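You operate a simulated robot arm through the tools that you are given. There is no shell and no other tool. Be economical: measure what you need, move in short steps, check, and stop when the job is done.

Carry out the task below with a simulated robot arm. There is one attempt and no reset: what you move stays moved.

JOB
Save the long candles: fit the stub in the candlestick instead.
Fine: green candle in the ringed hole of the block, yellow in the plain hole, and raise the stub, slider right up.

It is judged by the outcome, as a careful person would: the job done as asked, and still so three seconds after it is handed in. It fails if anything else is knocked over, pushed out of place, dropped, spilled or broken.

ROBOT AND FRAMES
A 6-joint arm with a two-finger parallel gripper, fixed in place. Base frame: the origin is at the foot of the arm, x ahead of it, y to its left, z up. Lengths are in m, angles in degrees, forces in N, time in s.
With the tool pointing down near the work surface it reaches from about 0.24 to 0.66 m from the base axis. Its first joint turns from -66.0 to 66.0 degrees. Payload 2.9 kg.
The tool frame sits at the grasp point between the pads (the TCP): z along the fingers, y along the line on which they close. The tips reach 0.03 m beyond it. The gripper opens to 0.11 m. The fingers are 0.02 m wide and 0.01 m thick; the gripper's body (0.048 by 0.112 m) begins 0.055 m behind the TCP.
Orientation is that of the tool frame in the base frame, as a unit quaternion [x, y, z, w]. With the fingers straight down and closing along the base's y, the tool's x points along the base's -x, its y along +y and its z along -z.

CONTROLS
- The arm moves only by the tool servo_tool. Its argument "steps" is text: rows parted by semicolons, each of 7 numbers parted by spaces: the shift along the base's x, y, z in units of 150 mm (1.0 is 150 mm), then the turn, a rotation vector about the base's x, y, z in units of 120 degrees (1.0 is 120 degrees), then the finger opening in m, from 0 to 0.11. In form: x y z ax ay az jaw; .... A call has 1 to 12 rows; each row is the pose to reach, as a shift and turn from the pose commanded when the call began. A call with a number of a shift or a turn outside -1 to 1 is refused whole. Each row takes 0.2 s and may step no farther than 0.05 m and 8.6 degrees from the row before; otherwise, or with a gripper value out of range, the whole call is refused. Where a pose cannot be reached the arm comes as near as it can. A force on the tool above 90 N (or 10 N above the force at the start of the call, whichever is more), or a blocked arm, ends the call early, and 0.2 s more pass. Each finger travels about 0.108 m/s and halts on what it meets, pressing with about 25 N; the grip force reading is that of the motor and also rises with nothing between the fingers. The clock runs only during rows and for 0.2 s after the last one: add rows that repeat a pose to give the fingers time. The reply holds the time, the measured pose of the TCP, the force on the tool along the base axes, the opening and the grip force, in the units named above and with some noise.
- Cameras (640 x 400 px; columns grow to the right, rows downward): "scene" is fixed at [0.0676, 0.4286, 1.3817]; the picture's right is [-0.84, -0.54, 0.00], its down [-0.33, 0.50, -0.80] and it looks along [0.43, -0.67, -0.60] (base axes); focal length 309 px, centre (320, 200). "wrist" rides on the gripper at [-0.036, 0, -0.057] in the tool frame; the picture's right is [0.00, -1.00, 0.00], its down [0.97, 0.00, -0.24] and it looks along [0.24, 0.00, 0.97] (tool axes); focal length 218 px, centre (320, 200).
- get_image(camera): a new picture of that camera. No time passes.
- locate(camera, pixels): for up to 12 pixels [column, row] of the newest picture of that camera ("zoom" is the newest enlarged one), the place [x, y, z] in the base frame of the surface seen there, good to about 0.002 m. No time passes.
- inspect(camera, box): a new picture of the part [left, top, right, bottom] of that camera's present view, enlarged. No time passes.
- hand_in(): hands the job in; it is judged then, once.

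Work in short steps. Measure before you move; look again where a grasp or a placing could have gone wrong, and mend it. You have 80 turns and 38 pictures in all, those below and enlarged ones among them. Open the gripper and draw the arm clear of the work before you hand the job in, unless the task says otherwise; then end with one line.

The tools are called after "Request:" as name(argument=value, ...) on one line, values as JSON. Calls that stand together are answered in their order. servo_tool: Moves the arm, as the interface text tells. Its arguments: {"type":"object","properties":{"steps":{"type":"string"}},"required":["steps"]} The other tools are called the same way: get_image (camera) takes a picture; locate (camera, pixels) gives the place of the surface under pixels of a picture; inspect (camera, box) takes an enlarged picture of a part of a camera's view; hand_in () hands the job in.

At the start:

```text
clock: 0.0
tool_pos: [0.3399, -0.1625, 1.0071]
tool_rot: [0.0, 1.0, 0.001, 0.0]
ft_force: [0.7, 0.1, 0.1]
width: 0.1098
finger_force: 0.1
```

scene: 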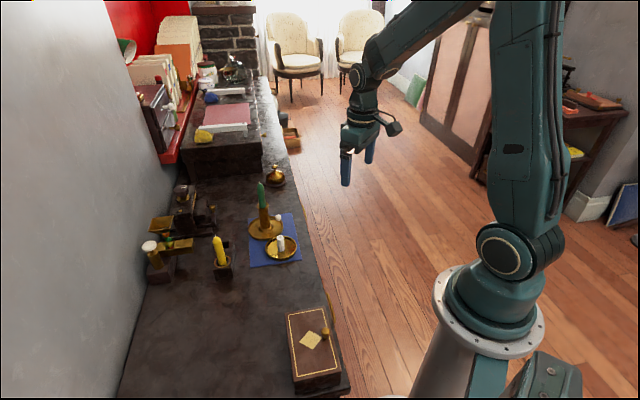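
wrist: 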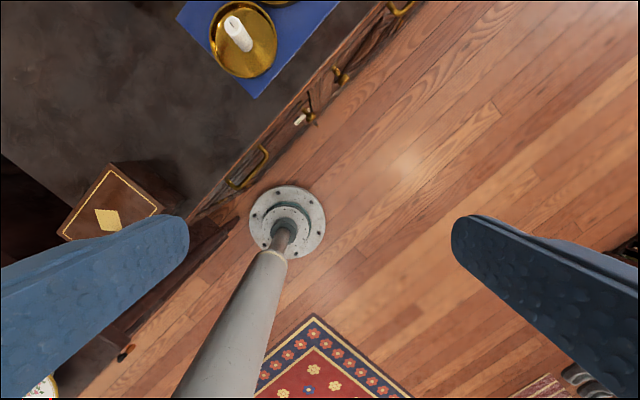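

The scene shows a green candle near (262,210), a yellow candle near (220,250) and a stub on a dish near (281,245). I'll enlarge that area.

Request:
inspect(camera="scene", box=[200, 170, 310, 280])

Request:
inspect(camera="scene", box=[130, 170, 250, 290])

```text
3.64 times, centred on (255, 225) of scene
```

zoom: 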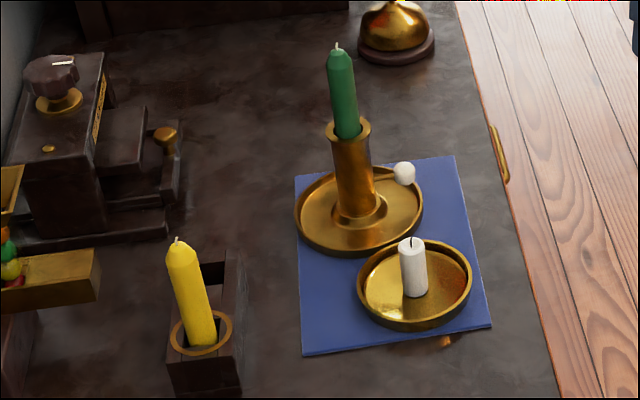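

```text
3.33 times, centred on (190, 230) of scene
```

zoom: 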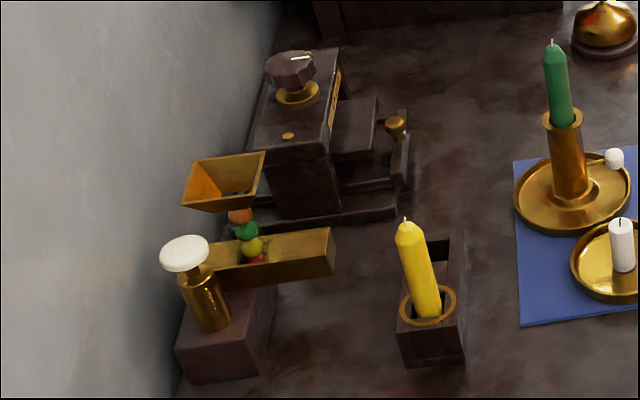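

The yellow candle is in the ringed hole, so the order is yellow to the plain hole, green to the ringed hole, then the stub into the stick. I'll locate the key points in this zoom.

Request:
locate(camera="zoom", pixels=[[405, 226], [424, 300], [400, 312], [455, 302], [440, 240], [466, 240], [552, 48], [562, 115], [614, 158], [621, 224], [620, 268], [470, 300]])

Request:
inspect(camera="scene", box=[205, 225, 255, 285])

Request:
inspect(camera="scene", box=[240, 175, 305, 270])

```text
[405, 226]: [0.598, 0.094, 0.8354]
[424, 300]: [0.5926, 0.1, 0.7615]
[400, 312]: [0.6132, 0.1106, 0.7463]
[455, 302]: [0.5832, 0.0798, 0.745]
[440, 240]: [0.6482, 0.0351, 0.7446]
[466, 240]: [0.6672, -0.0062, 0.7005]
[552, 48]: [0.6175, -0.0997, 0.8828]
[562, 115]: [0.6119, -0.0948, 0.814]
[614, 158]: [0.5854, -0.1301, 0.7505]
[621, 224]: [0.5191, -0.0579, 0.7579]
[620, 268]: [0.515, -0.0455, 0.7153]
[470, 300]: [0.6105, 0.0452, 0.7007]
```

```text
6.67 times, centred on (230, 255) of scene
```

zoom: 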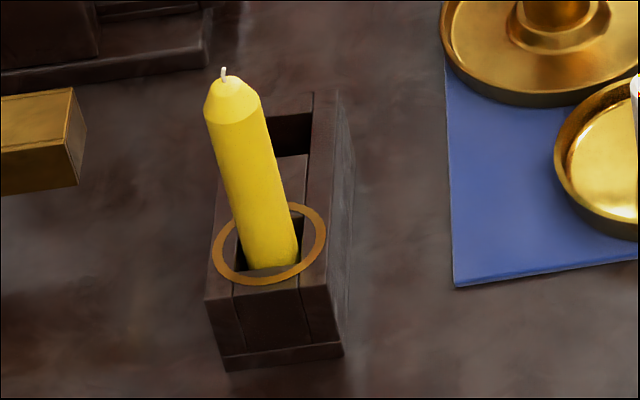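

```text
4.21 times, centred on (272, 222) of scene
```

zoom: 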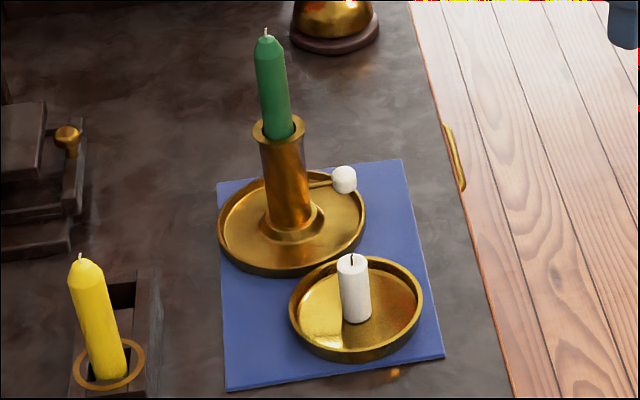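

Located: ring about (0.597,0.095), plain hole about (0.645,0.04), tube about (0.612,-0.095), stub about (0.517,-0.05). I'll move the arm above the block at the current height for a wrist view.

Request:
servo_tool(steps="0.2 0.2 0 0 0 0 0.11; 0.4 0.4 0 0 0 0 0.11; 0.6 0.6 0 0 0 0 0.11; 0.8 0.8 0 0 0 0 0.11; 1 1 0 0 0 0 0.11; 1 1 0 0 0 0 0.11")

Request:
servo_tool(steps="0.2 0.2 0 0 0 0 0.11; 0.45 0.4 0 0 0 0 0.11; 0.45 0.4 0 0 0 0 0.11")

Request:
get_image(camera="wrist")

```text
clock: 1.4
tool_pos: [0.4921, -0.0152, 1.0065]
tool_rot: [0.002, 1.0, 0.001, -0.001]
ft_force: [-0.1, -0.1, 0.5]
width: 0.11
finger_force: 0.0
```

```text
clock: 2.2
tool_pos: [0.5602, 0.0449, 1.0095]
tool_rot: [-0.001, 1.0, 0.001, 0.0]
ft_force: [-0.1, -0.5, 0.2]
width: 0.11
finger_force: 0.0
```

```text
31 pictures are left
```

wrist: 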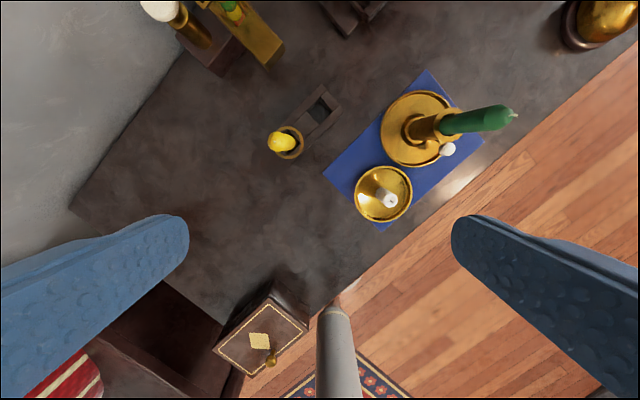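

The block is at about (305,125) and the candlestick at (420,128). I'll enlarge both in the wrist view.

Request:
inspect(camera="wrist", box=[255, 75, 355, 175])

Request:
locate(camera="zoom", pixels=[[210, 210], [290, 225], [245, 215], [270, 285], [310, 220], [430, 80], [396, 100], [440, 130], [395, 70], [470, 110], [430, 115], [330, 215]])

Request:
inspect(camera="wrist", box=[340, 70, 530, 240])

```text
4.00 times, centred on (305, 125) of wrist
```

zoom: 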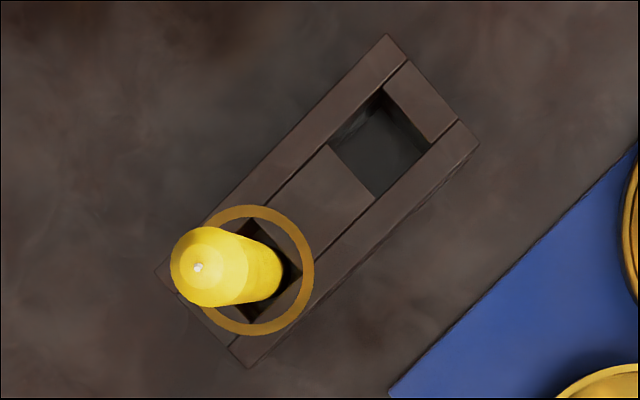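

```text
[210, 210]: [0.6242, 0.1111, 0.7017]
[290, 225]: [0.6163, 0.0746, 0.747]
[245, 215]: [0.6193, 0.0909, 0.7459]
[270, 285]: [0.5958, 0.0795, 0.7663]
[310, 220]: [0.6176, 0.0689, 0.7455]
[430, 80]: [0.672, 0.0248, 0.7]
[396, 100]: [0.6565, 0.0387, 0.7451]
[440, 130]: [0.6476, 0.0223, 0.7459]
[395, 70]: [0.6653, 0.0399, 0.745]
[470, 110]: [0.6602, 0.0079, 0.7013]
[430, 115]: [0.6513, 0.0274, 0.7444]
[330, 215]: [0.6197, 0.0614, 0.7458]
```

```text
2.35 times, centred on (435, 155) of wrist
```

zoom: 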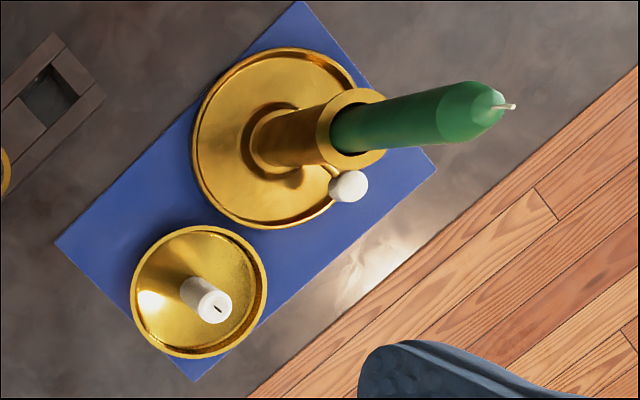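

The holes are centred at about (0.601,0.089) for the ring and (0.643,0.043) for the plain one, with the block axis at about -47°. The yellow candle is upright, about 21 mm thick. I'll turn the tool -47.4° so it closes across the block, and hover above yellow.

Request:
servo_tool(steps="0.04 0.05 0 0 0 -0.066 0.08; 0.09 0.1 0 0 0 -0.132 0.06; 0.13 0.15 -0.1 0 0 -0.198 0.06; 0.18 0.2 -0.2 0 0 -0.264 0.06; 0.22 0.25 -0.3 0 0 -0.33 0.06; 0.267 0.297 -0.4 0 0 -0.395 0.06; 0.267 0.297 -0.4 0 0 -0.395 0.06; 0.267 0.297 -0.4 0 0 -0.395 0.06")

Request:
get_image(camera="wrist")

```text
clock: 4.0
tool_pos: [0.5982, 0.0908, 0.9491]
tool_rot: [0.402, 0.916, 0.001, 0.001]
ft_force: [0.4, 0.2, -0.3]
width: 0.0599
finger_force: 0.1
```

```text
28 pictures are left
```

wrist: 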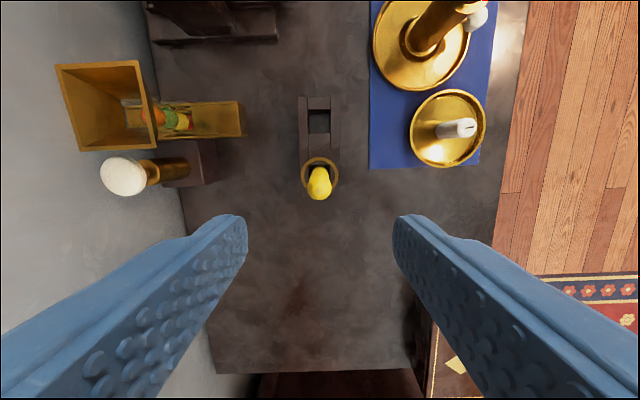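

The block is now lined up with the image at column 320. I'll measure the candle and both holes from here.

Request:
inspect(camera="wrist", box=[280, 85, 360, 215])

Request:
locate(camera="wrist", pixels=[[320, 194], [311, 180], [328, 180], [303, 172], [337, 172], [320, 158], [304, 108], [334, 108], [308, 135], [332, 135], [320, 104], [320, 138]])

```text
3.08 times, centred on (320, 150) of wrist
```

zoom: 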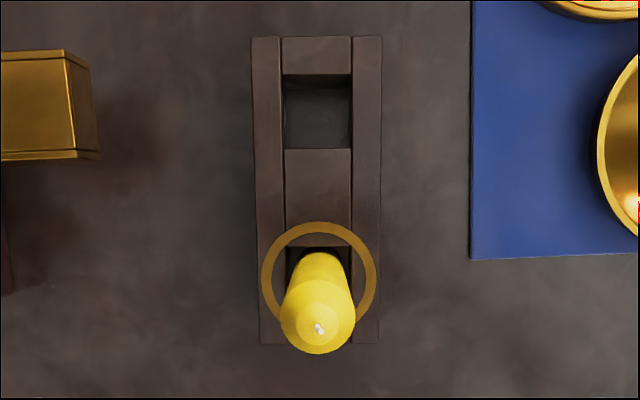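

```text
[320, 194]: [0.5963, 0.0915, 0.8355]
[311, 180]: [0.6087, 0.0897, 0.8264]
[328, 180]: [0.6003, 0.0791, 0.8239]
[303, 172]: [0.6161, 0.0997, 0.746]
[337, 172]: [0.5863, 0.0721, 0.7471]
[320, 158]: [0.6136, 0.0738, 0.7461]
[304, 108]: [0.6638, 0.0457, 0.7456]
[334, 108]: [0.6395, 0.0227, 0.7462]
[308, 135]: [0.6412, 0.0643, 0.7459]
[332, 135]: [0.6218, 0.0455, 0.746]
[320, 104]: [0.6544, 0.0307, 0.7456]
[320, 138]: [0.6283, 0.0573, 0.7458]
```

The candle tip is at (0.596,0.0915,0.836), directly under the tool at (0.598,0.091). From the ringed hole to the plain hole is about (+0.0425,-0.0435). I'll lower 150 mm and close.

Request:
servo_tool(steps="0 0 -0.25 0 0 0 0.06; 0 0 -0.5 0 0 0 0.06; 0 0 -0.75 0 0 0 0.06; 0 0 -1 0 0 0 0.06; 0 0 -1 0 0 0 0.06; 0 0 -1 0 0 0 0.03; 0 0 -1 0 0 0 0.015; 0 0 -1 0 0 0 0.015; 0 0 -1 0 0 0 0.015")

Request:
inspect(camera="scene", box=[180, 190, 300, 290])

```text
clock: 6.0
tool_pos: [0.5961, 0.094, 0.7991]
tool_rot: [0.402, 0.916, 0.001, 0.0]
ft_force: [-0.1, -0.1, 0.2]
width: 0.0199
finger_force: 25.0
```

```text
4.00 times, centred on (240, 240) of scene
```

zoom: 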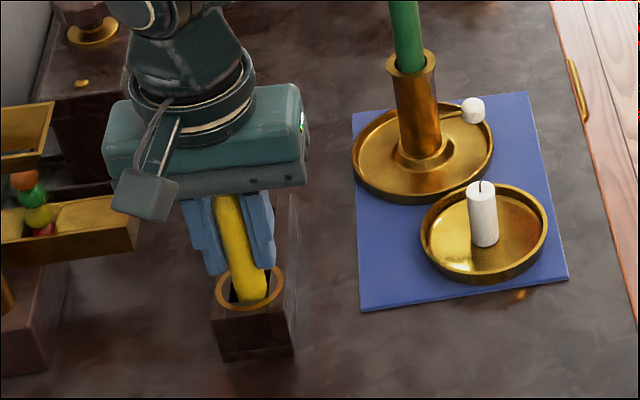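

Yellow is gripped at a width of 19.9 mm. I'll lift it straight up 75 mm and check.

Request:
servo_tool(steps="0 0 0.15 0 0 0 0.015; 0 0 0.33 0 0 0 0.015; 0 0 0.5 0 0 0 0.015; 0 0 0.5 0 0 0 0.015")

Request:
inspect(camera="scene", box=[180, 190, 280, 290])

```text
clock: 7.0
tool_pos: [0.5988, 0.0927, 0.8709]
tool_rot: [0.402, 0.916, 0.001, 0.0]
ft_force: [0.0, -0.3, -0.1]
width: 0.0199
finger_force: 25.5
```

```text
4.00 times, centred on (230, 240) of scene
```

zoom: 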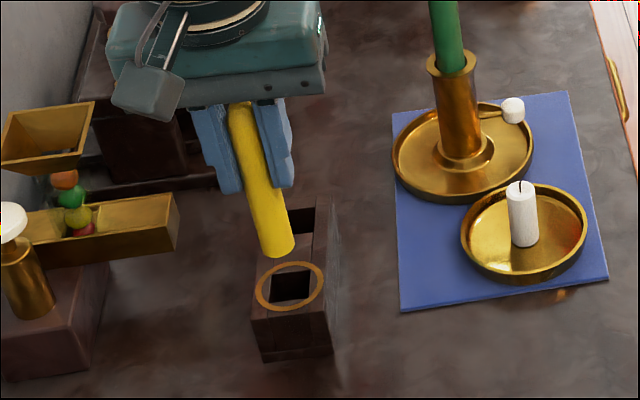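

The bottom of the candle clears the block at zoom (278,250). I'll measure its tilt and both holes.

Request:
locate(camera="zoom", pixels=[[278, 240], [275, 225], [265, 180], [255, 140], [262, 240], [291, 236], [270, 292], [311, 287], [290, 273], [290, 303], [305, 222], [322, 222]])

Request:
get_image(camera="wrist")

```text
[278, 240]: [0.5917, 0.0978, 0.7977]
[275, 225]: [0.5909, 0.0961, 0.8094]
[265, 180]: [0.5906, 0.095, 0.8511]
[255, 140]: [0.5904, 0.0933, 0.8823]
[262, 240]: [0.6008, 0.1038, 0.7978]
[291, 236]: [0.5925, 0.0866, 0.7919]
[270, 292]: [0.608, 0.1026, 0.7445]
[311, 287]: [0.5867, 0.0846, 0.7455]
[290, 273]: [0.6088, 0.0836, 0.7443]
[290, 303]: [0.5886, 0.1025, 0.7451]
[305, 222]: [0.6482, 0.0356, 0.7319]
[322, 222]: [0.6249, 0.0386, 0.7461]
```

```text
24 pictures are left
```

wrist: 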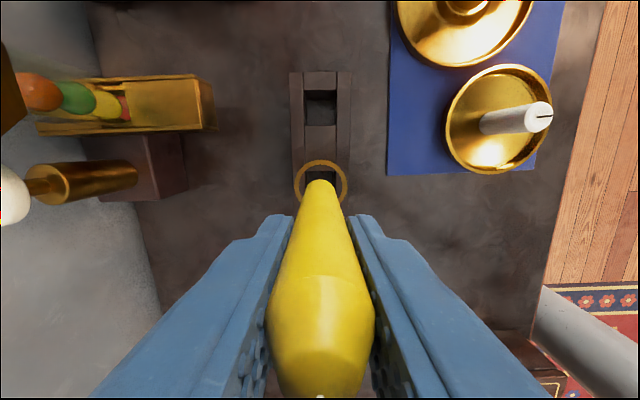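

The candle is nearly vertical, with its bottom centre at about (0.600,0.0925). I'll measure the holes again from the current wrist picture.

Request:
locate(camera="wrist", pixels=[[296, 182], [344, 182], [320, 162], [302, 108], [341, 108], [321, 86], [321, 130], [296, 75], [345, 75], [320, 180]])

Request:
inspect(camera="wrist", box=[280, 65, 360, 215])

```text
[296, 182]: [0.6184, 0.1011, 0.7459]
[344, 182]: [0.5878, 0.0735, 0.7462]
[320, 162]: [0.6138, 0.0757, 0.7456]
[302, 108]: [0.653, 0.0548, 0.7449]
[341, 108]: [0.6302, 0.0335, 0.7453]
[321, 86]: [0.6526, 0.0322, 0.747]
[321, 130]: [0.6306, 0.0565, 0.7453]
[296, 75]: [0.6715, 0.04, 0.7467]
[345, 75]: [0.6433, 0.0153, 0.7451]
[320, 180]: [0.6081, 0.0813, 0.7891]
```

```text
2.67 times, centred on (320, 140) of wrist
```

zoom: 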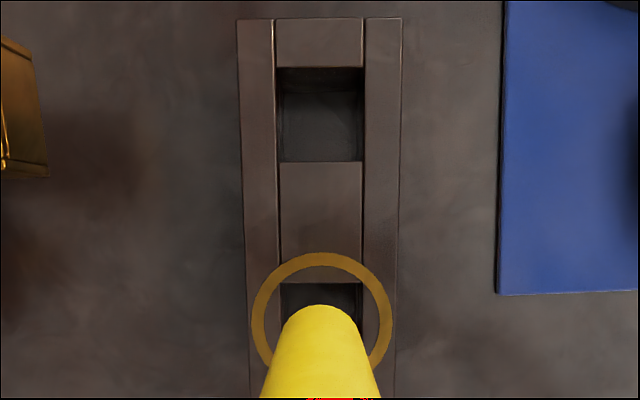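

The ringed-to-plain shift is about (+0.0413,-0.046), which agrees with the position of the candle's bottom. I'll shift over the plain hole at this height and look.

Request:
servo_tool(steps="0.14 -0.155 0 0 0 0 0.015; 0.275 -0.307 0 0 0 0 0.015; 0.275 -0.307 0 0 0 0 0.015; 0.275 -0.307 0 0 0 0 0.015")

Request:
inspect(camera="scene", box=[190, 190, 270, 290])

Request:
locate(camera="zoom", pixels=[[295, 190], [305, 185], [310, 190], [315, 195], [320, 200], [325, 195], [325, 185], [310, 175], [300, 160], [320, 165], [330, 200], [335, 190]])

```text
clock: 8.0
tool_pos: [0.6404, 0.0466, 0.8709]
tool_rot: [0.402, 0.915, 0.001, 0.001]
ft_force: [-0.2, 0.0, -0.7]
width: 0.0199
finger_force: 25.1
```

```text
4.00 times, centred on (230, 240) of scene
```

zoom: 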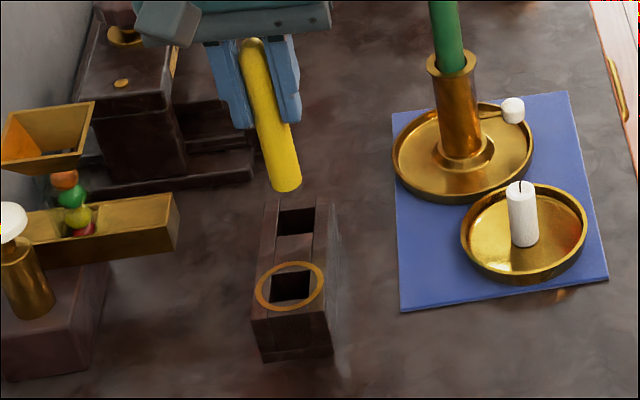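

```text
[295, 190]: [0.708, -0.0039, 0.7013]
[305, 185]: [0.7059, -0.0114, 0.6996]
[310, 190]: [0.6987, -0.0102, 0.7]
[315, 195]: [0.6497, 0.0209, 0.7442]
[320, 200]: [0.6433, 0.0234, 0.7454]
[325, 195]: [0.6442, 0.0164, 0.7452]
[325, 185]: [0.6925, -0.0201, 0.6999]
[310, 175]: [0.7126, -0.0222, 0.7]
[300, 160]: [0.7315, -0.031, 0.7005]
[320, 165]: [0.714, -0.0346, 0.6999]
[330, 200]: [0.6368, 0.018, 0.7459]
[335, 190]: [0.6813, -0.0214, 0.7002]
```

The candle is held over the plain hole, with its bottom at zoom (287,190). I'll lower 40 mm so the bottom sits just above the top face and check.

Request:
servo_tool(steps="0 0 -0.13 0 0 0 0.015; 0 0 -0.267 0 0 0 0.015; 0 0 -0.267 0 0 0 0.015")

Request:
inspect(camera="scene", box=[205, 215, 255, 275])

Request:
locate(camera="zoom", pixels=[[290, 90], [296, 105], [302, 100], [285, 100], [270, 105], [315, 100], [265, 120], [310, 120]])

```text
clock: 8.8
tool_pos: [0.641, 0.0456, 0.8344]
tool_rot: [0.402, 0.916, 0.002, 0.003]
ft_force: [-5.0, -1.3, 20.8]
width: 0.0197
finger_force: 24.9
```

```text
6.67 times, centred on (230, 245) of scene
```

zoom: 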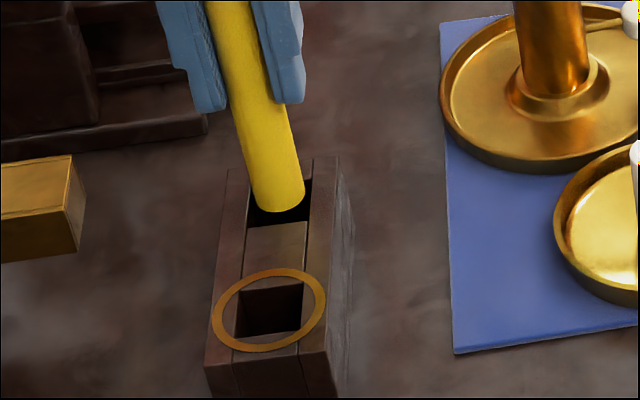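

```text
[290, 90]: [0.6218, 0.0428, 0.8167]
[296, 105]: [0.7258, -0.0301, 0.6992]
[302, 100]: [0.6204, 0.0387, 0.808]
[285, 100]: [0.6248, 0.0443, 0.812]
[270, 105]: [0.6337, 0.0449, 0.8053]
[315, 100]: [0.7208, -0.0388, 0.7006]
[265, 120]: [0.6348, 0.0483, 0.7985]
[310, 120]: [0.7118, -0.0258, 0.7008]
```

A 20 N contact means the candle is touching the block edge, so it is slightly off, seemingly to the left and back. I'll lift a little and look from the wrist.

Request:
servo_tool(steps="0 0 0.04 0 0 0 0.015; 0 0 0.04 0 0 0 0.015")

Request:
inspect(camera="wrist", box=[260, 90, 380, 230])

Request:
inspect(camera="scene", box=[215, 225, 255, 265])

```text
clock: 9.4
tool_pos: [0.6386, 0.0442, 0.8368]
tool_rot: [0.401, 0.916, 0.0, 0.0]
ft_force: [0.1, 0.2, 0.1]
width: 0.0198
finger_force: 25.1
```

```text
2.86 times, centred on (320, 160) of wrist
```

zoom: 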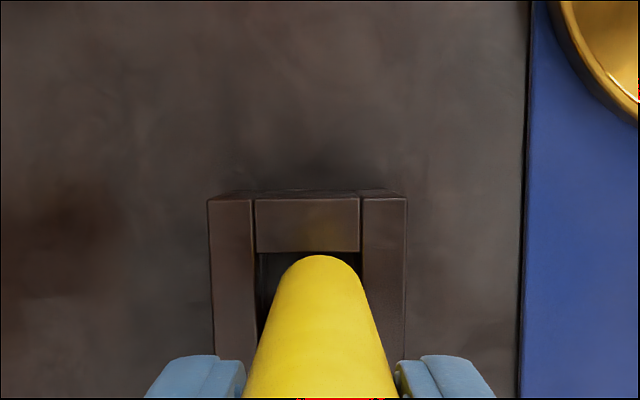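

```text
10.00 times, centred on (235, 245) of scene
```

zoom: 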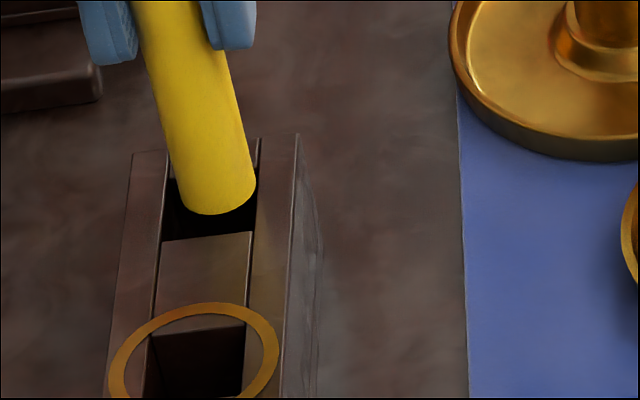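

In both views the candle is about 2 mm toward the mat and about 2.5 mm toward the far hole edge. I'll shift (-0.5,+3.2) mm and lower gently.

Request:
servo_tool(steps="-0.003 0.021 0 0 0 0 0.015; -0.003 0.021 0 0 0 0 0.015; -0.003 0.021 -0.04 0 0 0 0.015; -0.003 0.021 -0.08 0 0 0 0.015; -0.003 0.021 -0.08 0 0 0 0.015")

Request:
inspect(camera="scene", box=[215, 225, 255, 265])

```text
clock: 10.6
tool_pos: [0.6394, 0.047, 0.8266]
tool_rot: [0.402, 0.916, 0.001, 0.0]
ft_force: [-0.6, 0.8, -0.8]
width: 0.0198
finger_force: 24.9
```

```text
10.00 times, centred on (235, 245) of scene
```

zoom: 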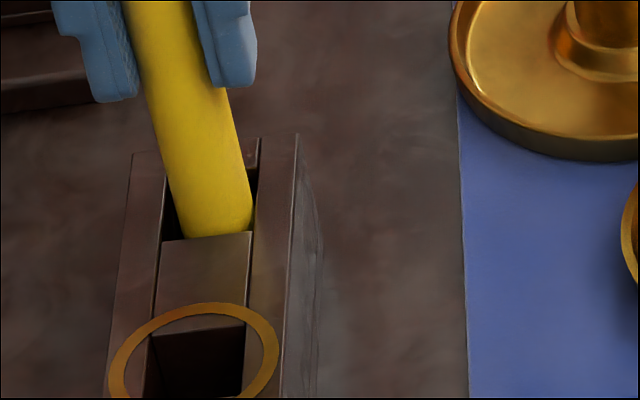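

The candle has entered the hole with no force on it. I'll lower to just above its old seating height (0.799).

Request:
servo_tool(steps="0 0 -0.05 0 0 0 0.015; 0 0 -0.1 0 0 0 0.015; 0 0 -0.15 0 0 0 0.015; 0 0 -0.15 0 0 0 0.015")

```text
clock: 11.6
tool_pos: [0.6394, 0.0478, 0.8032]
tool_rot: [0.402, 0.916, 0.0, 0.0]
ft_force: [-0.5, 0.8, -0.1]
width: 0.0201
finger_force: 25.0
```

No contact yet at 0.803. I'll go down the last 4 mm.

Request:
servo_tool(steps="0 0 -0.015 0 0 0 0.015; 0 0 -0.028 0 0 0 0.015; 0 0 -0.028 0 0 0 0.015")

```text
clock: 12.4
tool_pos: [0.6388, 0.0478, 0.8012]
tool_rot: [0.403, 0.915, 0.002, 0.002]
ft_force: [-0.7, -1.6, 9.0]
width: 0.0199
finger_force: 24.8
```

It is seated, with 9 N upward. I'll open to 50 mm and rise straight up.

Request:
servo_tool(steps="0 0 -0.02 0 0 0 0.05; 0 0 -0.02 0 0 0 0.05; 0 0 -0.02 0 0 0 0.05; 0 0 0.25 0 0 0 0.05; 0 0 0.5 0 0 0 0.05; 0 0 0.75 0 0 0 0.05; 0 0 1 0 0 0 0.05; 0 0 1 0 0 0 0.05")

Request:
inspect(camera="scene", box=[200, 190, 300, 280])

```text
clock: 14.2
tool_pos: [0.639, 0.0488, 0.9482]
tool_rot: [0.402, 0.916, 0.001, 0.001]
ft_force: [0.7, 0.3, -0.4]
width: 0.0499
finger_force: 0.1
```

```text
4.44 times, centred on (250, 235) of scene
```

zoom: 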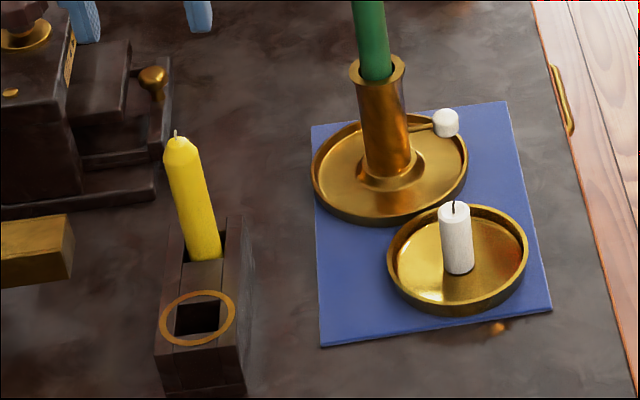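

Yellow stands upright in the plain hole. I'll move over the green candle at about (0.617,-0.100), a little higher, and look.

Request:
servo_tool(steps="0 0 0.15 0 0 0 0.06; -0.04 -0.25 0.15 0 0 0 0.06; -0.08 -0.5 0.15 0 0 0 0.06; -0.12 -0.75 0.15 0 0 0 0.06; -0.15 -1 0.15 0 0 0 0.06; -0.15 -1 0.15 0 0 0 0.06; -0.15 -1 0.15 0 0 0 0.06")

Request:
get_image(camera="wrist")

```text
clock: 15.8
tool_pos: [0.6151, -0.1004, 0.9695]
tool_rot: [0.402, 0.916, 0.001, 0.0]
ft_force: [0.0, 0.5, 0.6]
width: 0.0599
finger_force: 0.1
```

```text
16 pictures are left
```

wrist: 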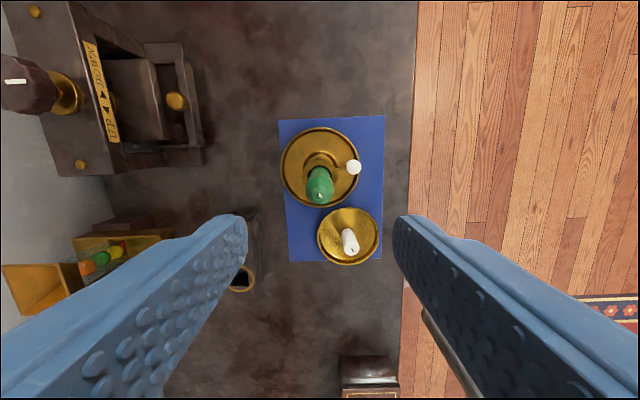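

The green tip is at (321,193). I'll measure it, the tube, the knob and the stub.

Request:
locate(camera="wrist", pixels=[[321, 195], [320, 186], [310, 180], [331, 180], [321, 160], [307, 164], [335, 165], [354, 167], [351, 242], [352, 252], [348, 222], [345, 233]])

Request:
inspect(camera="wrist", box=[270, 110, 400, 270])

```text
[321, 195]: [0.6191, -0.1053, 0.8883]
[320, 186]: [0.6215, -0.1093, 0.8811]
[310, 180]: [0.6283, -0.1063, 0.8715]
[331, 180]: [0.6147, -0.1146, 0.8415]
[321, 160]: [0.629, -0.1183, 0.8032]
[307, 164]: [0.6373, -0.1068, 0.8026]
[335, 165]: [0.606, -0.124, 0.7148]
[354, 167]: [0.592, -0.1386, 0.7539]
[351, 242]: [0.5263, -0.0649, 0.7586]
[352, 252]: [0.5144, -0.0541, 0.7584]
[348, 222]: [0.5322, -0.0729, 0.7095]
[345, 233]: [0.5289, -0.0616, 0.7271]
```

```text
2.50 times, centred on (335, 190) of wrist
```

zoom: 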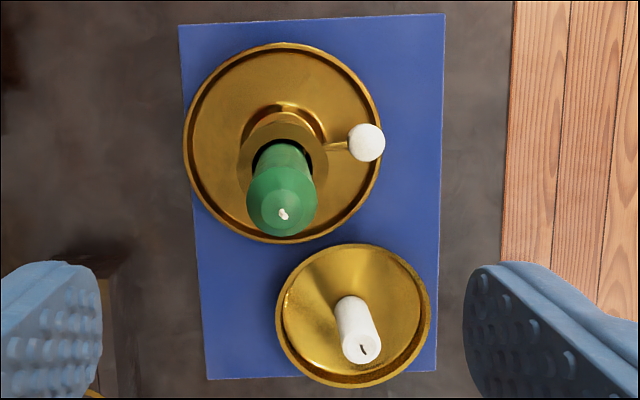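

The green candle is vertical with its axis at about (0.6185,-0.1055) and the tube rim at about 0.803–0.81. I'll correct by (+3.4,-5) mm, lower to 0.85 and close.

Request:
servo_tool(steps="0.023 -0.033 -0.1 0 0 0 0.06; 0.023 -0.033 -0.3 0 0 0 0.06; 0.023 -0.033 -0.55 0 0 0 0.06; 0.023 -0.033 -0.797 0 0 0 0.06; 0.023 -0.033 -0.797 0 0 0 0.06; 0.023 -0.033 -0.797 0 0 0 0.03; 0.023 -0.033 -0.797 0 0 0 0.015; 0.023 -0.033 -0.797 0 0 0 0.015; 0.023 -0.033 -0.797 0 0 0 0.015")

```text
clock: 17.8
tool_pos: [0.6156, -0.1066, 0.8532]
tool_rot: [0.401, 0.916, 0.001, 0.0]
ft_force: [1.9, 6.3, 1.6]
width: 0.0199
finger_force: 24.6
```

Green is gripped at 19.9 mm. I'll lift slowly, 105 mm straight up, clear of the tube and of yellow's top.

Request:
servo_tool(steps="0 0 0.05 0 0 0 0.015; 0 0 0.12 0 0 0 0.015; 0 0 0.22 0 0 0 0.015; 0 0 0.34 0 0 0 0.015; 0 0 0.46 0 0 0 0.015; 0 0 0.58 0 0 0 0.015; 0 0 0.7 0 0 0 0.015; 0 0 0.7 0 0 0 0.015")

Request:
inspect(camera="scene", box=[220, 160, 310, 270])

Request:
locate(camera="zoom", pixels=[[275, 70], [280, 90], [285, 110], [265, 50], [290, 130]])

```text
clock: 19.6
tool_pos: [0.6214, -0.1057, 0.9565]
tool_rot: [0.402, 0.916, 0.001, 0.0]
ft_force: [-0.1, -0.2, -0.9]
width: 0.0198
finger_force: 25.4
```

```text
3.64 times, centred on (265, 215) of scene
```

zoom: 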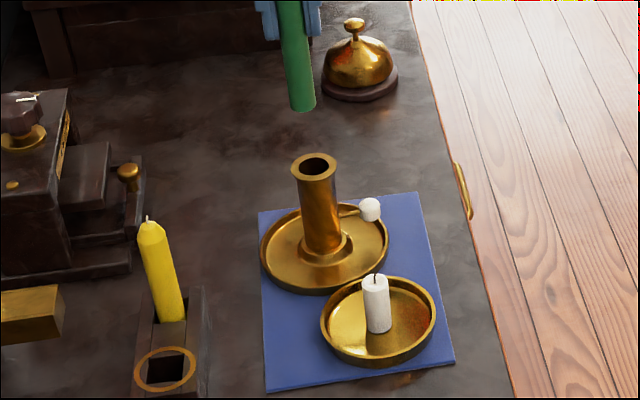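

```text
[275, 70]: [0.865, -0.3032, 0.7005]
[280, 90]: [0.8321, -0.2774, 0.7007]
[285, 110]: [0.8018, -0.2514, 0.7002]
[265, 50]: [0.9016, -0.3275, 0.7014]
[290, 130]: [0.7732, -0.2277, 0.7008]
```

The green candle hangs free of the tube with its bottom at zoom (303,108). I'll locate points on it, the tube rim and the ring.

Request:
locate(camera="zoom", pixels=[[303, 105], [300, 80], [296, 45], [293, 15], [315, 178], [294, 165], [335, 168], [315, 155], [137, 367], [194, 366], [166, 347], [166, 388]])

```text
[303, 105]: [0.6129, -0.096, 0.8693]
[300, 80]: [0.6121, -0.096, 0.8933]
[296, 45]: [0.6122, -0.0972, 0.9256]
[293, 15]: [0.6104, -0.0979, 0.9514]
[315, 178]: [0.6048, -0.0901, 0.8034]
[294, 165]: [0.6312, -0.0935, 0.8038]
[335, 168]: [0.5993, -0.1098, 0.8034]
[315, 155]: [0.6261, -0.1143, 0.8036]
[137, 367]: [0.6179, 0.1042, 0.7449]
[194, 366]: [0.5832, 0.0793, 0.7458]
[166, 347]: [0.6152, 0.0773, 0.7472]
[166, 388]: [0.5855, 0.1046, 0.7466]
```

Green's bottom centre is at about (0.620,-0.103,0.866) and the ring centre at about (0.6003,0.091). I'll carry it there in two stages at this height.

Request:
servo_tool(steps="-0.1 0.25 0 0 0 0 0.015; -0.131 0.5 0 0 0 0 0.015; -0.131 0.75 0 0 0 0 0.015; -0.131 0.98 0 0 0 0 0.015; -0.131 0.98 0 0 0 0 0.015")

Request:
servo_tool(steps="0 0.16 0 0 0 0 0.015; 0 0.313 0 0 0 0 0.015; 0 0.313 -0.15 0 0 0 0.015; 0 0.313 -0.35 0 0 0 0.015; 0 0.313 -0.55 0 0 0 0.015; 0 0.313 -0.7 0 0 0 0.015; 0 0.313 -0.7 0 0 0 0.015; 0 0.313 -0.7 0 0 0 0.015")

Request:
inspect(camera="scene", box=[205, 230, 255, 280])

```text
clock: 20.8
tool_pos: [0.6007, 0.0393, 0.9596]
tool_rot: [0.403, 0.915, 0.001, 0.0]
ft_force: [-0.4, 0.1, -0.2]
width: 0.0198
finger_force: 24.9
```

```text
clock: 22.6
tool_pos: [0.5995, 0.0867, 0.8519]
tool_rot: [0.402, 0.916, 0.001, 0.0]
ft_force: [0.1, -0.2, -0.3]
width: 0.0198
finger_force: 25.4
```

```text
8.00 times, centred on (230, 255) of scene
```

zoom: 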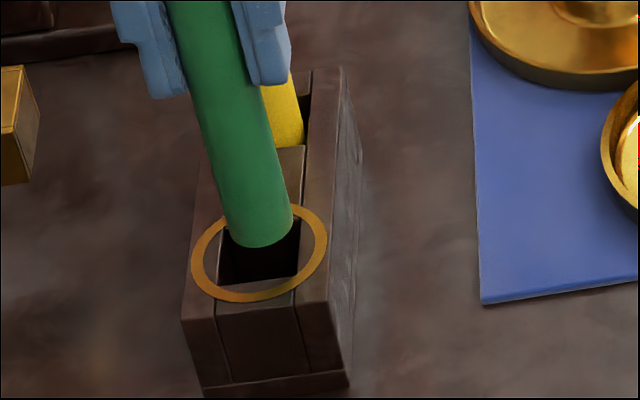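

Green's bottom is about 15 mm above the block. I'll locate the front-bottom point and the hole edges.

Request:
locate(camera="zoom", pixels=[[262, 240], [255, 200], [240, 140], [229, 225], [292, 208], [218, 284], [298, 277], [194, 265], [326, 240], [270, 206], [248, 301]])

```text
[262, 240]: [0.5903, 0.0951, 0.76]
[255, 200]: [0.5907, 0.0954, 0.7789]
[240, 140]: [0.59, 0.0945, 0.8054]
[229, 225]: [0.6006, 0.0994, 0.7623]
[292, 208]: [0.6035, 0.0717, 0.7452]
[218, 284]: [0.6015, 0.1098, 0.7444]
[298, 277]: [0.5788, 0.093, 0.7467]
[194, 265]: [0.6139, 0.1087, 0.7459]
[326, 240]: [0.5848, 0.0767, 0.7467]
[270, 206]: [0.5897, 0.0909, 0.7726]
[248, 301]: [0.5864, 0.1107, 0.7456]
```

Green's bottom centre is (0.599,0.090) against a hole centre of (0.599,0.0923). I'll shift +2.4 mm in y and lower about 25 mm.

Request:
servo_tool(steps="0 0.016 0 0 0 0 0.015; 0 0.016 0 0 0 0 0.015; 0 0.016 -0.06 0 0 0 0.015; 0 0.016 -0.11 0 0 0 0.015; 0 0.016 -0.16 0 0 0 0.015; 0 0.016 -0.16 0 0 0 0.015")

```text
clock: 24.0
tool_pos: [0.599, 0.0915, 0.8285]
tool_rot: [0.402, 0.916, 0.0, 0.0]
ft_force: [-0.6, -0.6, 0.5]
width: 0.0198
finger_force: 25.3
```

It is in the hole without force. I'll carry on down in small steps toward the seat.

Request:
servo_tool(steps="0 0 -0.05 0 0 0 0.015; 0 0 -0.1 0 0 0 0.015; 0 0 -0.14 0 0 0 0.015; 0 0 -0.14 0 0 0 0.015")

```text
clock: 25.0
tool_pos: [0.5985, 0.0901, 0.8086]
tool_rot: [0.402, 0.916, 0.0, 0.001]
ft_force: [0.1, 0.1, 0.1]
width: 0.0196
finger_force: 25.8
```

No contact yet at 0.8086, so I'll step down further.

Request:
servo_tool(steps="0 0 -0.02 0 0 0 0.015; 0 0 -0.035 0 0 0 0.015; 0 0 -0.035 0 0 0 0.015")

```text
clock: 25.8
tool_pos: [0.6003, 0.0887, 0.8044]
tool_rot: [0.403, 0.915, 0.001, 0.003]
ft_force: [-4.9, -5.6, 23.0]
width: 0.0198
finger_force: 24.9
```

It is seated, with 23 N of contact. I'll open and rise straight up.

Request:
servo_tool(steps="0 0 0.01 0 0 0 0.05; 0 0 0.01 0 0 0 0.05; 0 0 0.01 0 0 0 0.05; 0 0 0.25 0 0 0 0.05; 0 0 0.5 0 0 0 0.05; 0 0 0.75 0 0 0 0.05; 0 0 1 0 0 0 0.05; 0 0 1 0 0 0 0.05")

Request:
inspect(camera="scene", box=[200, 190, 310, 290])

```text
clock: 27.6
tool_pos: [0.6011, 0.0919, 0.9551]
tool_rot: [0.402, 0.916, 0.001, 0.001]
ft_force: [0.5, -0.5, 0.4]
width: 0.0504
finger_force: 0.1
```

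```text
4.00 times, centred on (255, 240) of scene
```

zoom: 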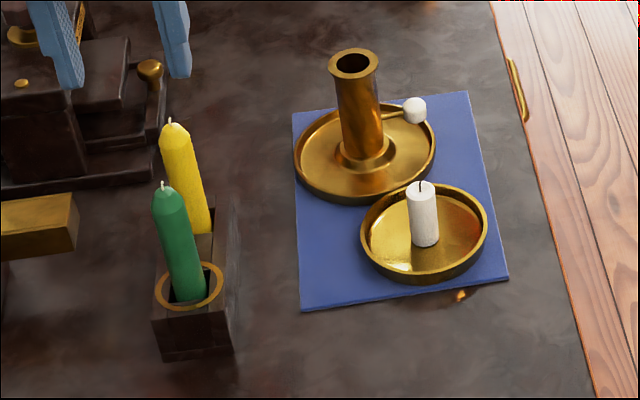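

Both long candles are placed. I'll measure the stub, its dish and the tube in this zoom.

Request:
locate(camera="zoom", pixels=[[421, 188], [424, 240], [408, 188], [435, 188], [364, 235], [486, 220], [425, 275], [418, 186], [330, 62], [377, 62], [353, 50], [352, 76]])

```text
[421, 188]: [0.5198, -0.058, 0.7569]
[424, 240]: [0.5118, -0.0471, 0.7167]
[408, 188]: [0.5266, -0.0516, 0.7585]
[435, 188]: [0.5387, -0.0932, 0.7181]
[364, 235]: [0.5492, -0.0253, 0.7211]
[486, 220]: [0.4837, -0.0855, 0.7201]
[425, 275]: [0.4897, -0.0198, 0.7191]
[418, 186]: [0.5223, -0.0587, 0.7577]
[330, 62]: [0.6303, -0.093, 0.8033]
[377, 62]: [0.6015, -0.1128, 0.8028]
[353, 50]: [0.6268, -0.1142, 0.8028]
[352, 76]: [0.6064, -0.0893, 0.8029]
```

The stub axis is at about (0.5195,-0.0575), top 0.758, and the tube centre at about (0.6165,-0.103), rim 0.803. I'll move over the stub at height, then lower to a hover and look.

Request:
servo_tool(steps="-0.13 -0.23 0 0 0 0 0.05; -0.27 -0.48 0 0 0 0 0.05; -0.4 -0.73 0 0 0 0 0.05; -0.544 -0.996 0 0 0 0 0.05; -0.544 -0.996 -0.25 0 0 0 0.05; -0.544 -0.996 -0.5 0 0 0 0.05; -0.544 -0.996 -0.7 0 0 0 0.05; -0.544 -0.996 -0.7 0 0 0 0.05")

Request:
get_image(camera="wrist")

```text
clock: 29.4
tool_pos: [0.5161, -0.0631, 0.846]
tool_rot: [0.402, 0.916, 0.001, 0.0]
ft_force: [-0.1, -0.7, 0.1]
width: 0.0503
finger_force: 0.1
```

```text
11 pictures are left
```

wrist: 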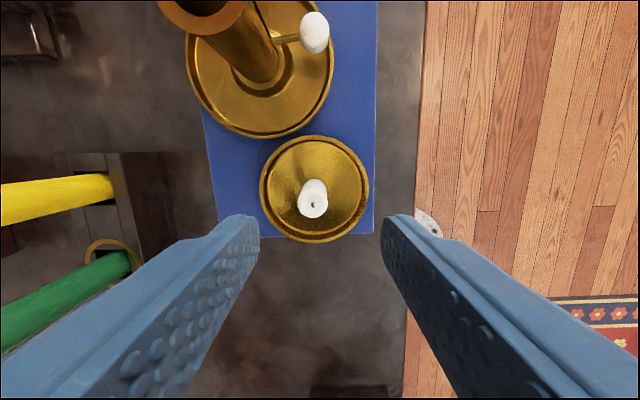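

The stub top is at (313,203), about 7 px left of the finger centre line. I'll locate it.

Request:
locate(camera="wrist", pixels=[[313, 206], [313, 213], [313, 196], [300, 204], [326, 204], [315, 32], [313, 180]])

```text
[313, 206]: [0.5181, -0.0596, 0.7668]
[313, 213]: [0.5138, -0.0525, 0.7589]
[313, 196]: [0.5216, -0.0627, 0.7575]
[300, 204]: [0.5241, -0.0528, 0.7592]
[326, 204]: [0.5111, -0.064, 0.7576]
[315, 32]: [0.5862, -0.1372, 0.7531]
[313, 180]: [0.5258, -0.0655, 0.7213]
```

The stub is (+1.5,+5.3) mm from the tool. I'll correct, lower to 0.775 and close on its upper part.

Request:
servo_tool(steps="0.01 0.036 0 0 0 0 0.05; 0.01 0.036 -0.16 0 0 0 0.05; 0.01 0.036 -0.32 0 0 0 0.05; 0.01 0.036 -0.473 0 0 0 0.05; 0.01 0.036 -0.473 0 0 0 0.05; 0.01 0.036 -0.473 0 0 0 0.03; 0.01 0.036 -0.473 0 0 0 0.015; 0.01 0.036 -0.473 0 0 0 0.015; 0.01 0.036 -0.473 0 0 0 0.015")

```text
clock: 31.4
tool_pos: [0.5193, -0.056, 0.7779]
tool_rot: [0.402, 0.916, 0.001, 0.001]
ft_force: [0.2, 0.6, 0.1]
width: 0.0189
finger_force: 25.6
```

The stub is gripped at 18.9 mm. I'll lift 120 mm, then carry it over the tube and look.

Request:
servo_tool(steps="0 0 0.2 0 0 0 0.015; 0 0 0.45 0 0 0 0.015; 0 0 0.7 0 0 0 0.015; 0 0 0.8 0 0 0 0.015; 0.2 -0.1 0.8 0 0 0 0.015; 0.43 -0.21 0.8 0 0 0 0.015; 0.65 -0.313 0.8 0 0 0 0.015; 0.65 -0.313 0.8 0 0 0 0.015; 0.65 -0.313 0.8 0 0 0 0.015")

Request:
inspect(camera="scene", box=[235, 175, 295, 235])

```text
clock: 33.4
tool_pos: [0.6184, -0.1002, 0.897]
tool_rot: [0.402, 0.916, 0.0, 0.0]
ft_force: [0.8, 0.7, -0.9]
width: 0.019
finger_force: 24.8
```

```text
6.67 times, centred on (265, 205) of scene
```

zoom: 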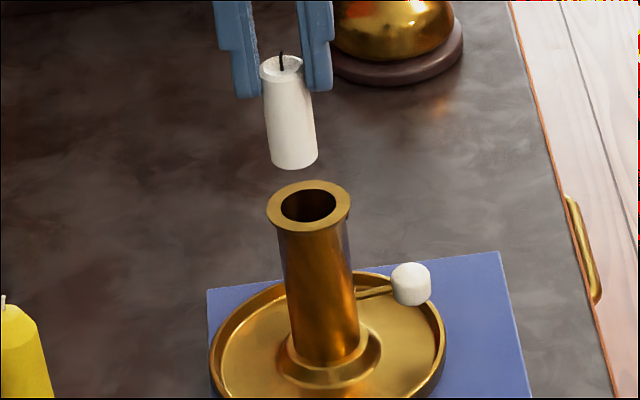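

The stub is upright over the tube. I'll locate its bottom and the tube's inner rim.

Request:
locate(camera="zoom", pixels=[[295, 160], [293, 135], [290, 105], [280, 205], [336, 205], [308, 186], [308, 222], [266, 208], [351, 205], [308, 179], [308, 231], [276, 160]])

```text
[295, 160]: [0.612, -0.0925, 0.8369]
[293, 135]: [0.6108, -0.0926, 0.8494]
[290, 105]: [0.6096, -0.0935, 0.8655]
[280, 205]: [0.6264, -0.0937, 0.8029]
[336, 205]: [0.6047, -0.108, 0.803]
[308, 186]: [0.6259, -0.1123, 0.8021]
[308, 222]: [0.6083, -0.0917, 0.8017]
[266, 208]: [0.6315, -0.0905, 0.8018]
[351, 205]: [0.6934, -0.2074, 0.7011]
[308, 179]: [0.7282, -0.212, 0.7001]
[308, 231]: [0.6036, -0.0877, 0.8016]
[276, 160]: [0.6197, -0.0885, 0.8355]
```

The stub's bottom is about (+2.6,+2.6) mm off the tube centre. I'll correct and lower until the tips are about 4 mm above the rim.

Request:
servo_tool(steps="-0.018 -0.017 0 0 0 0 0.015; -0.018 -0.017 -0.1 0 0 0 0.015; -0.018 -0.017 -0.18 0 0 0 0.015; -0.018 -0.017 -0.25 0 0 0 0.015; -0.018 -0.017 -0.32 0 0 0 0.015; -0.018 -0.017 -0.39 0 0 0 0.015; -0.018 -0.017 -0.39 0 0 0 0.015")

```text
clock: 35.0
tool_pos: [0.6153, -0.1062, 0.8377]
tool_rot: [0.402, 0.916, 0.001, 0.001]
ft_force: [0.1, 0.5, -0.2]
width: 0.019
finger_force: 25.1
```

No contact, so the stub is inside the tube. I'll release it and rise.

Request:
servo_tool(steps="0 0 0 0 0 0 0.03; 0 0 0 0 0 0 0.05; 0 0 0 0 0 0 0.05; 0 0 0.2 0 0 0 0.05; 0 0 0.4 0 0 0 0.05; 0 0 0.6 0 0 0 0.05; 0 0 0.6 0 0 0 0.05")

Request:
inspect(camera="scene", box=[235, 185, 295, 245])

Request:
locate(camera="zoom", pixels=[[308, 140], [308, 120], [411, 220], [411, 235], [395, 222], [428, 222], [411, 208], [360, 228], [374, 227]])

```text
clock: 36.6
tool_pos: [0.6144, -0.1056, 0.9274]
tool_rot: [0.402, 0.916, 0.001, 0.0]
ft_force: [-0.9, 0.3, -0.1]
width: 0.0502
finger_force: 0.1
```

```text
6.67 times, centred on (265, 215) of scene
```

zoom: 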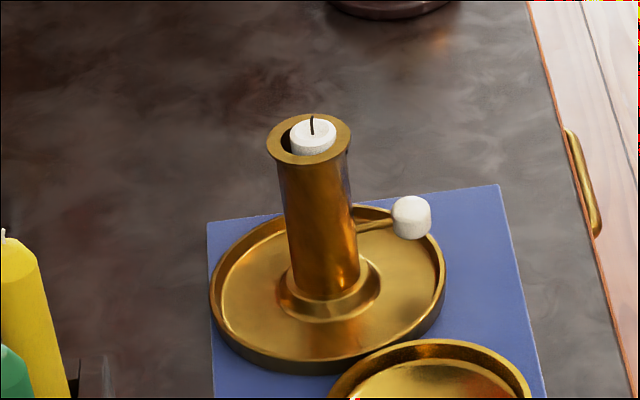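

```text
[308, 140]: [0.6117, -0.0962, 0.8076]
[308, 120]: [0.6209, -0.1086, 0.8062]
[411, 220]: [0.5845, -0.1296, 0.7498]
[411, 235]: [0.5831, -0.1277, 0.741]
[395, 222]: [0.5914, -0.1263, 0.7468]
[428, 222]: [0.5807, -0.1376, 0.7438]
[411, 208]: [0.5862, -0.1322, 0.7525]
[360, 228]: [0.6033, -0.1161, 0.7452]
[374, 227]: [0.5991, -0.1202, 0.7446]
```

The stub sits in the tube, top 0.807, with the knob low at about (0.589,-0.137,0.745). I'll turn the tool about -82° so the fingers straddle the knob tangentially with the camera facing outward, hovering above it.

Request:
servo_tool(steps="-0.02 -0.02 0 0 0 -0.068 0.05; -0.04 -0.04 0 0 0 -0.136 0.05; -0.06 -0.06 0 0 0 -0.204 0.05; -0.08 -0.08 0 0 0 -0.272 0.05; -0.1 -0.1 0 0 0 -0.34 0.05; -0.12 -0.12 0 0 0 -0.408 0.05; -0.14 -0.14 0 0 0 -0.476 0.05; -0.16 -0.16 0 0 0 -0.544 0.05; -0.17 -0.19 0 0 0 -0.612 0.05; -0.177 -0.207 0 0 0 -0.68 0.05; -0.177 -0.207 0 0 0 -0.68 0.05")

Request:
get_image(camera="wrist")

```text
clock: 39.0
tool_pos: [0.5879, -0.1342, 0.9277]
tool_rot: [0.904, 0.428, 0.001, 0.0]
ft_force: [-0.4, -0.3, -0.7]
width: 0.05
finger_force: 0.1
```

```text
8 pictures are left
```

wrist: 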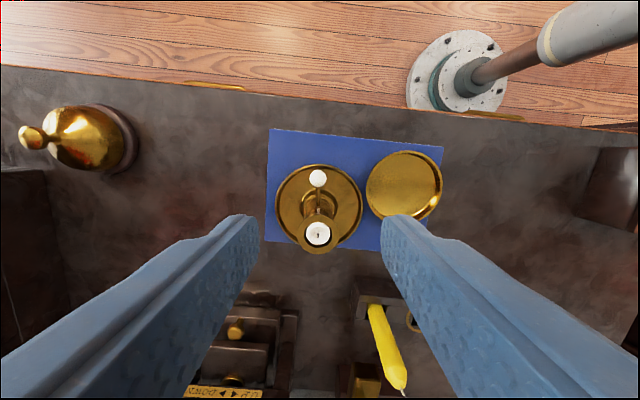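

The turn worked: the knob is at (317,177) and the tube at (318,233), both nearly on the centre line. I'll get exact values.

Request:
locate(camera="wrist", pixels=[[317, 177], [310, 177], [325, 177], [317, 170], [317, 185], [318, 195], [318, 233]])

Request:
inspect(camera="wrist", box=[270, 150, 370, 260])

```text
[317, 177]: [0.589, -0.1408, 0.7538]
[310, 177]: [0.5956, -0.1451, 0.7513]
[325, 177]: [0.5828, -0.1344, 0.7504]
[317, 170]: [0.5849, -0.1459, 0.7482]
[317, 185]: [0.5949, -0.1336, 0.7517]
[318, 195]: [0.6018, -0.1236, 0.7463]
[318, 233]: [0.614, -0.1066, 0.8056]
```

```text
3.64 times, centred on (320, 205) of wrist
```

zoom: 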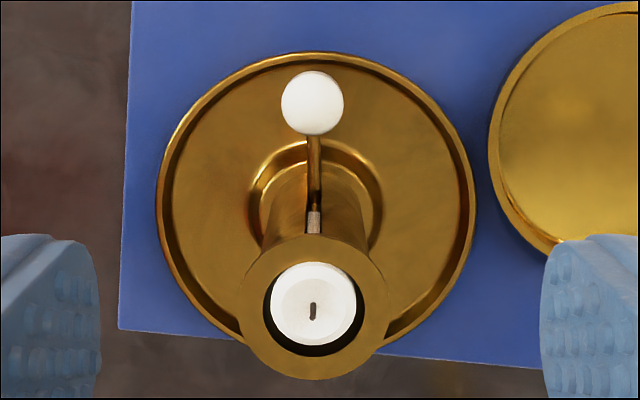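

The knob centre is at about (0.5895,-0.140,0.745) and 17 mm across. I'll correct the position, biased 3 mm outward to clear the tube, then lower in two stages and look.

Request:
servo_tool(steps="-0.006 -0.046 -0.2 0 0 0 0.05; -0.006 -0.046 -0.45 0 0 0 0.05; -0.006 -0.046 -0.7 0 0 0 0.05; -0.006 -0.046 -0.92 0 0 0 0.05; -0.006 -0.046 -0.92 0 0 0 0.05")

Request:
servo_tool(steps="0 0 -0.1 0 0 0 0.05; 0 0 -0.18 0 0 0 0.05; 0 0 -0.18 0 0 0 0.05; 0 0 -0.18 0 0 0 0.035; 0 0 -0.18 0 0 0 0.03; 0 0 -0.18 0 0 0 0.03")

Request:
inspect(camera="scene", box=[235, 175, 305, 245])

```text
clock: 40.2
tool_pos: [0.5844, -0.1416, 0.7923]
tool_rot: [0.903, 0.431, 0.0, 0.001]
ft_force: [0.2, -0.5, -0.9]
width: 0.0503
finger_force: 0.1
```

```text
clock: 41.6
tool_pos: [0.5854, -0.1427, 0.7637]
tool_rot: [0.902, 0.431, 0.0, 0.0]
ft_force: [-0.3, 0.2, -0.2]
width: 0.0303
finger_force: 0.1
```

```text
5.71 times, centred on (270, 210) of scene
```

zoom: 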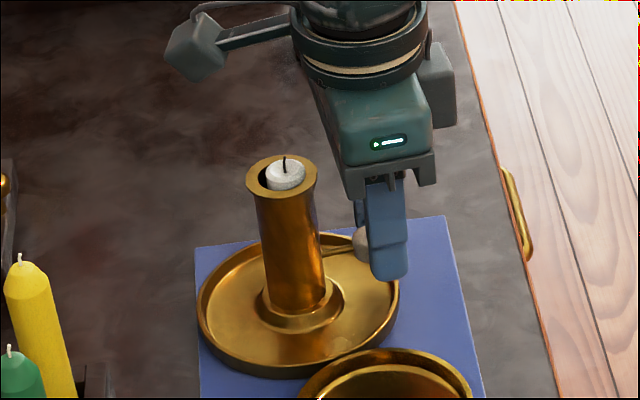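

The fingers straddle the knob with the body clear of the tube. I'll close on it.

Request:
servo_tool(steps="0 0 0 0 0 0 0.02; 0 0 0 0 0 0 0.012; 0 0 0 0 0 0 0.012; 0 0 0 0 0 0 0.012")

```text
clock: 42.6
tool_pos: [0.5861, -0.1443, 0.764]
tool_rot: [0.903, 0.429, 0.001, 0.001]
ft_force: [2.4, -2.5, 0.0]
width: 0.0185
finger_force: 24.9
```

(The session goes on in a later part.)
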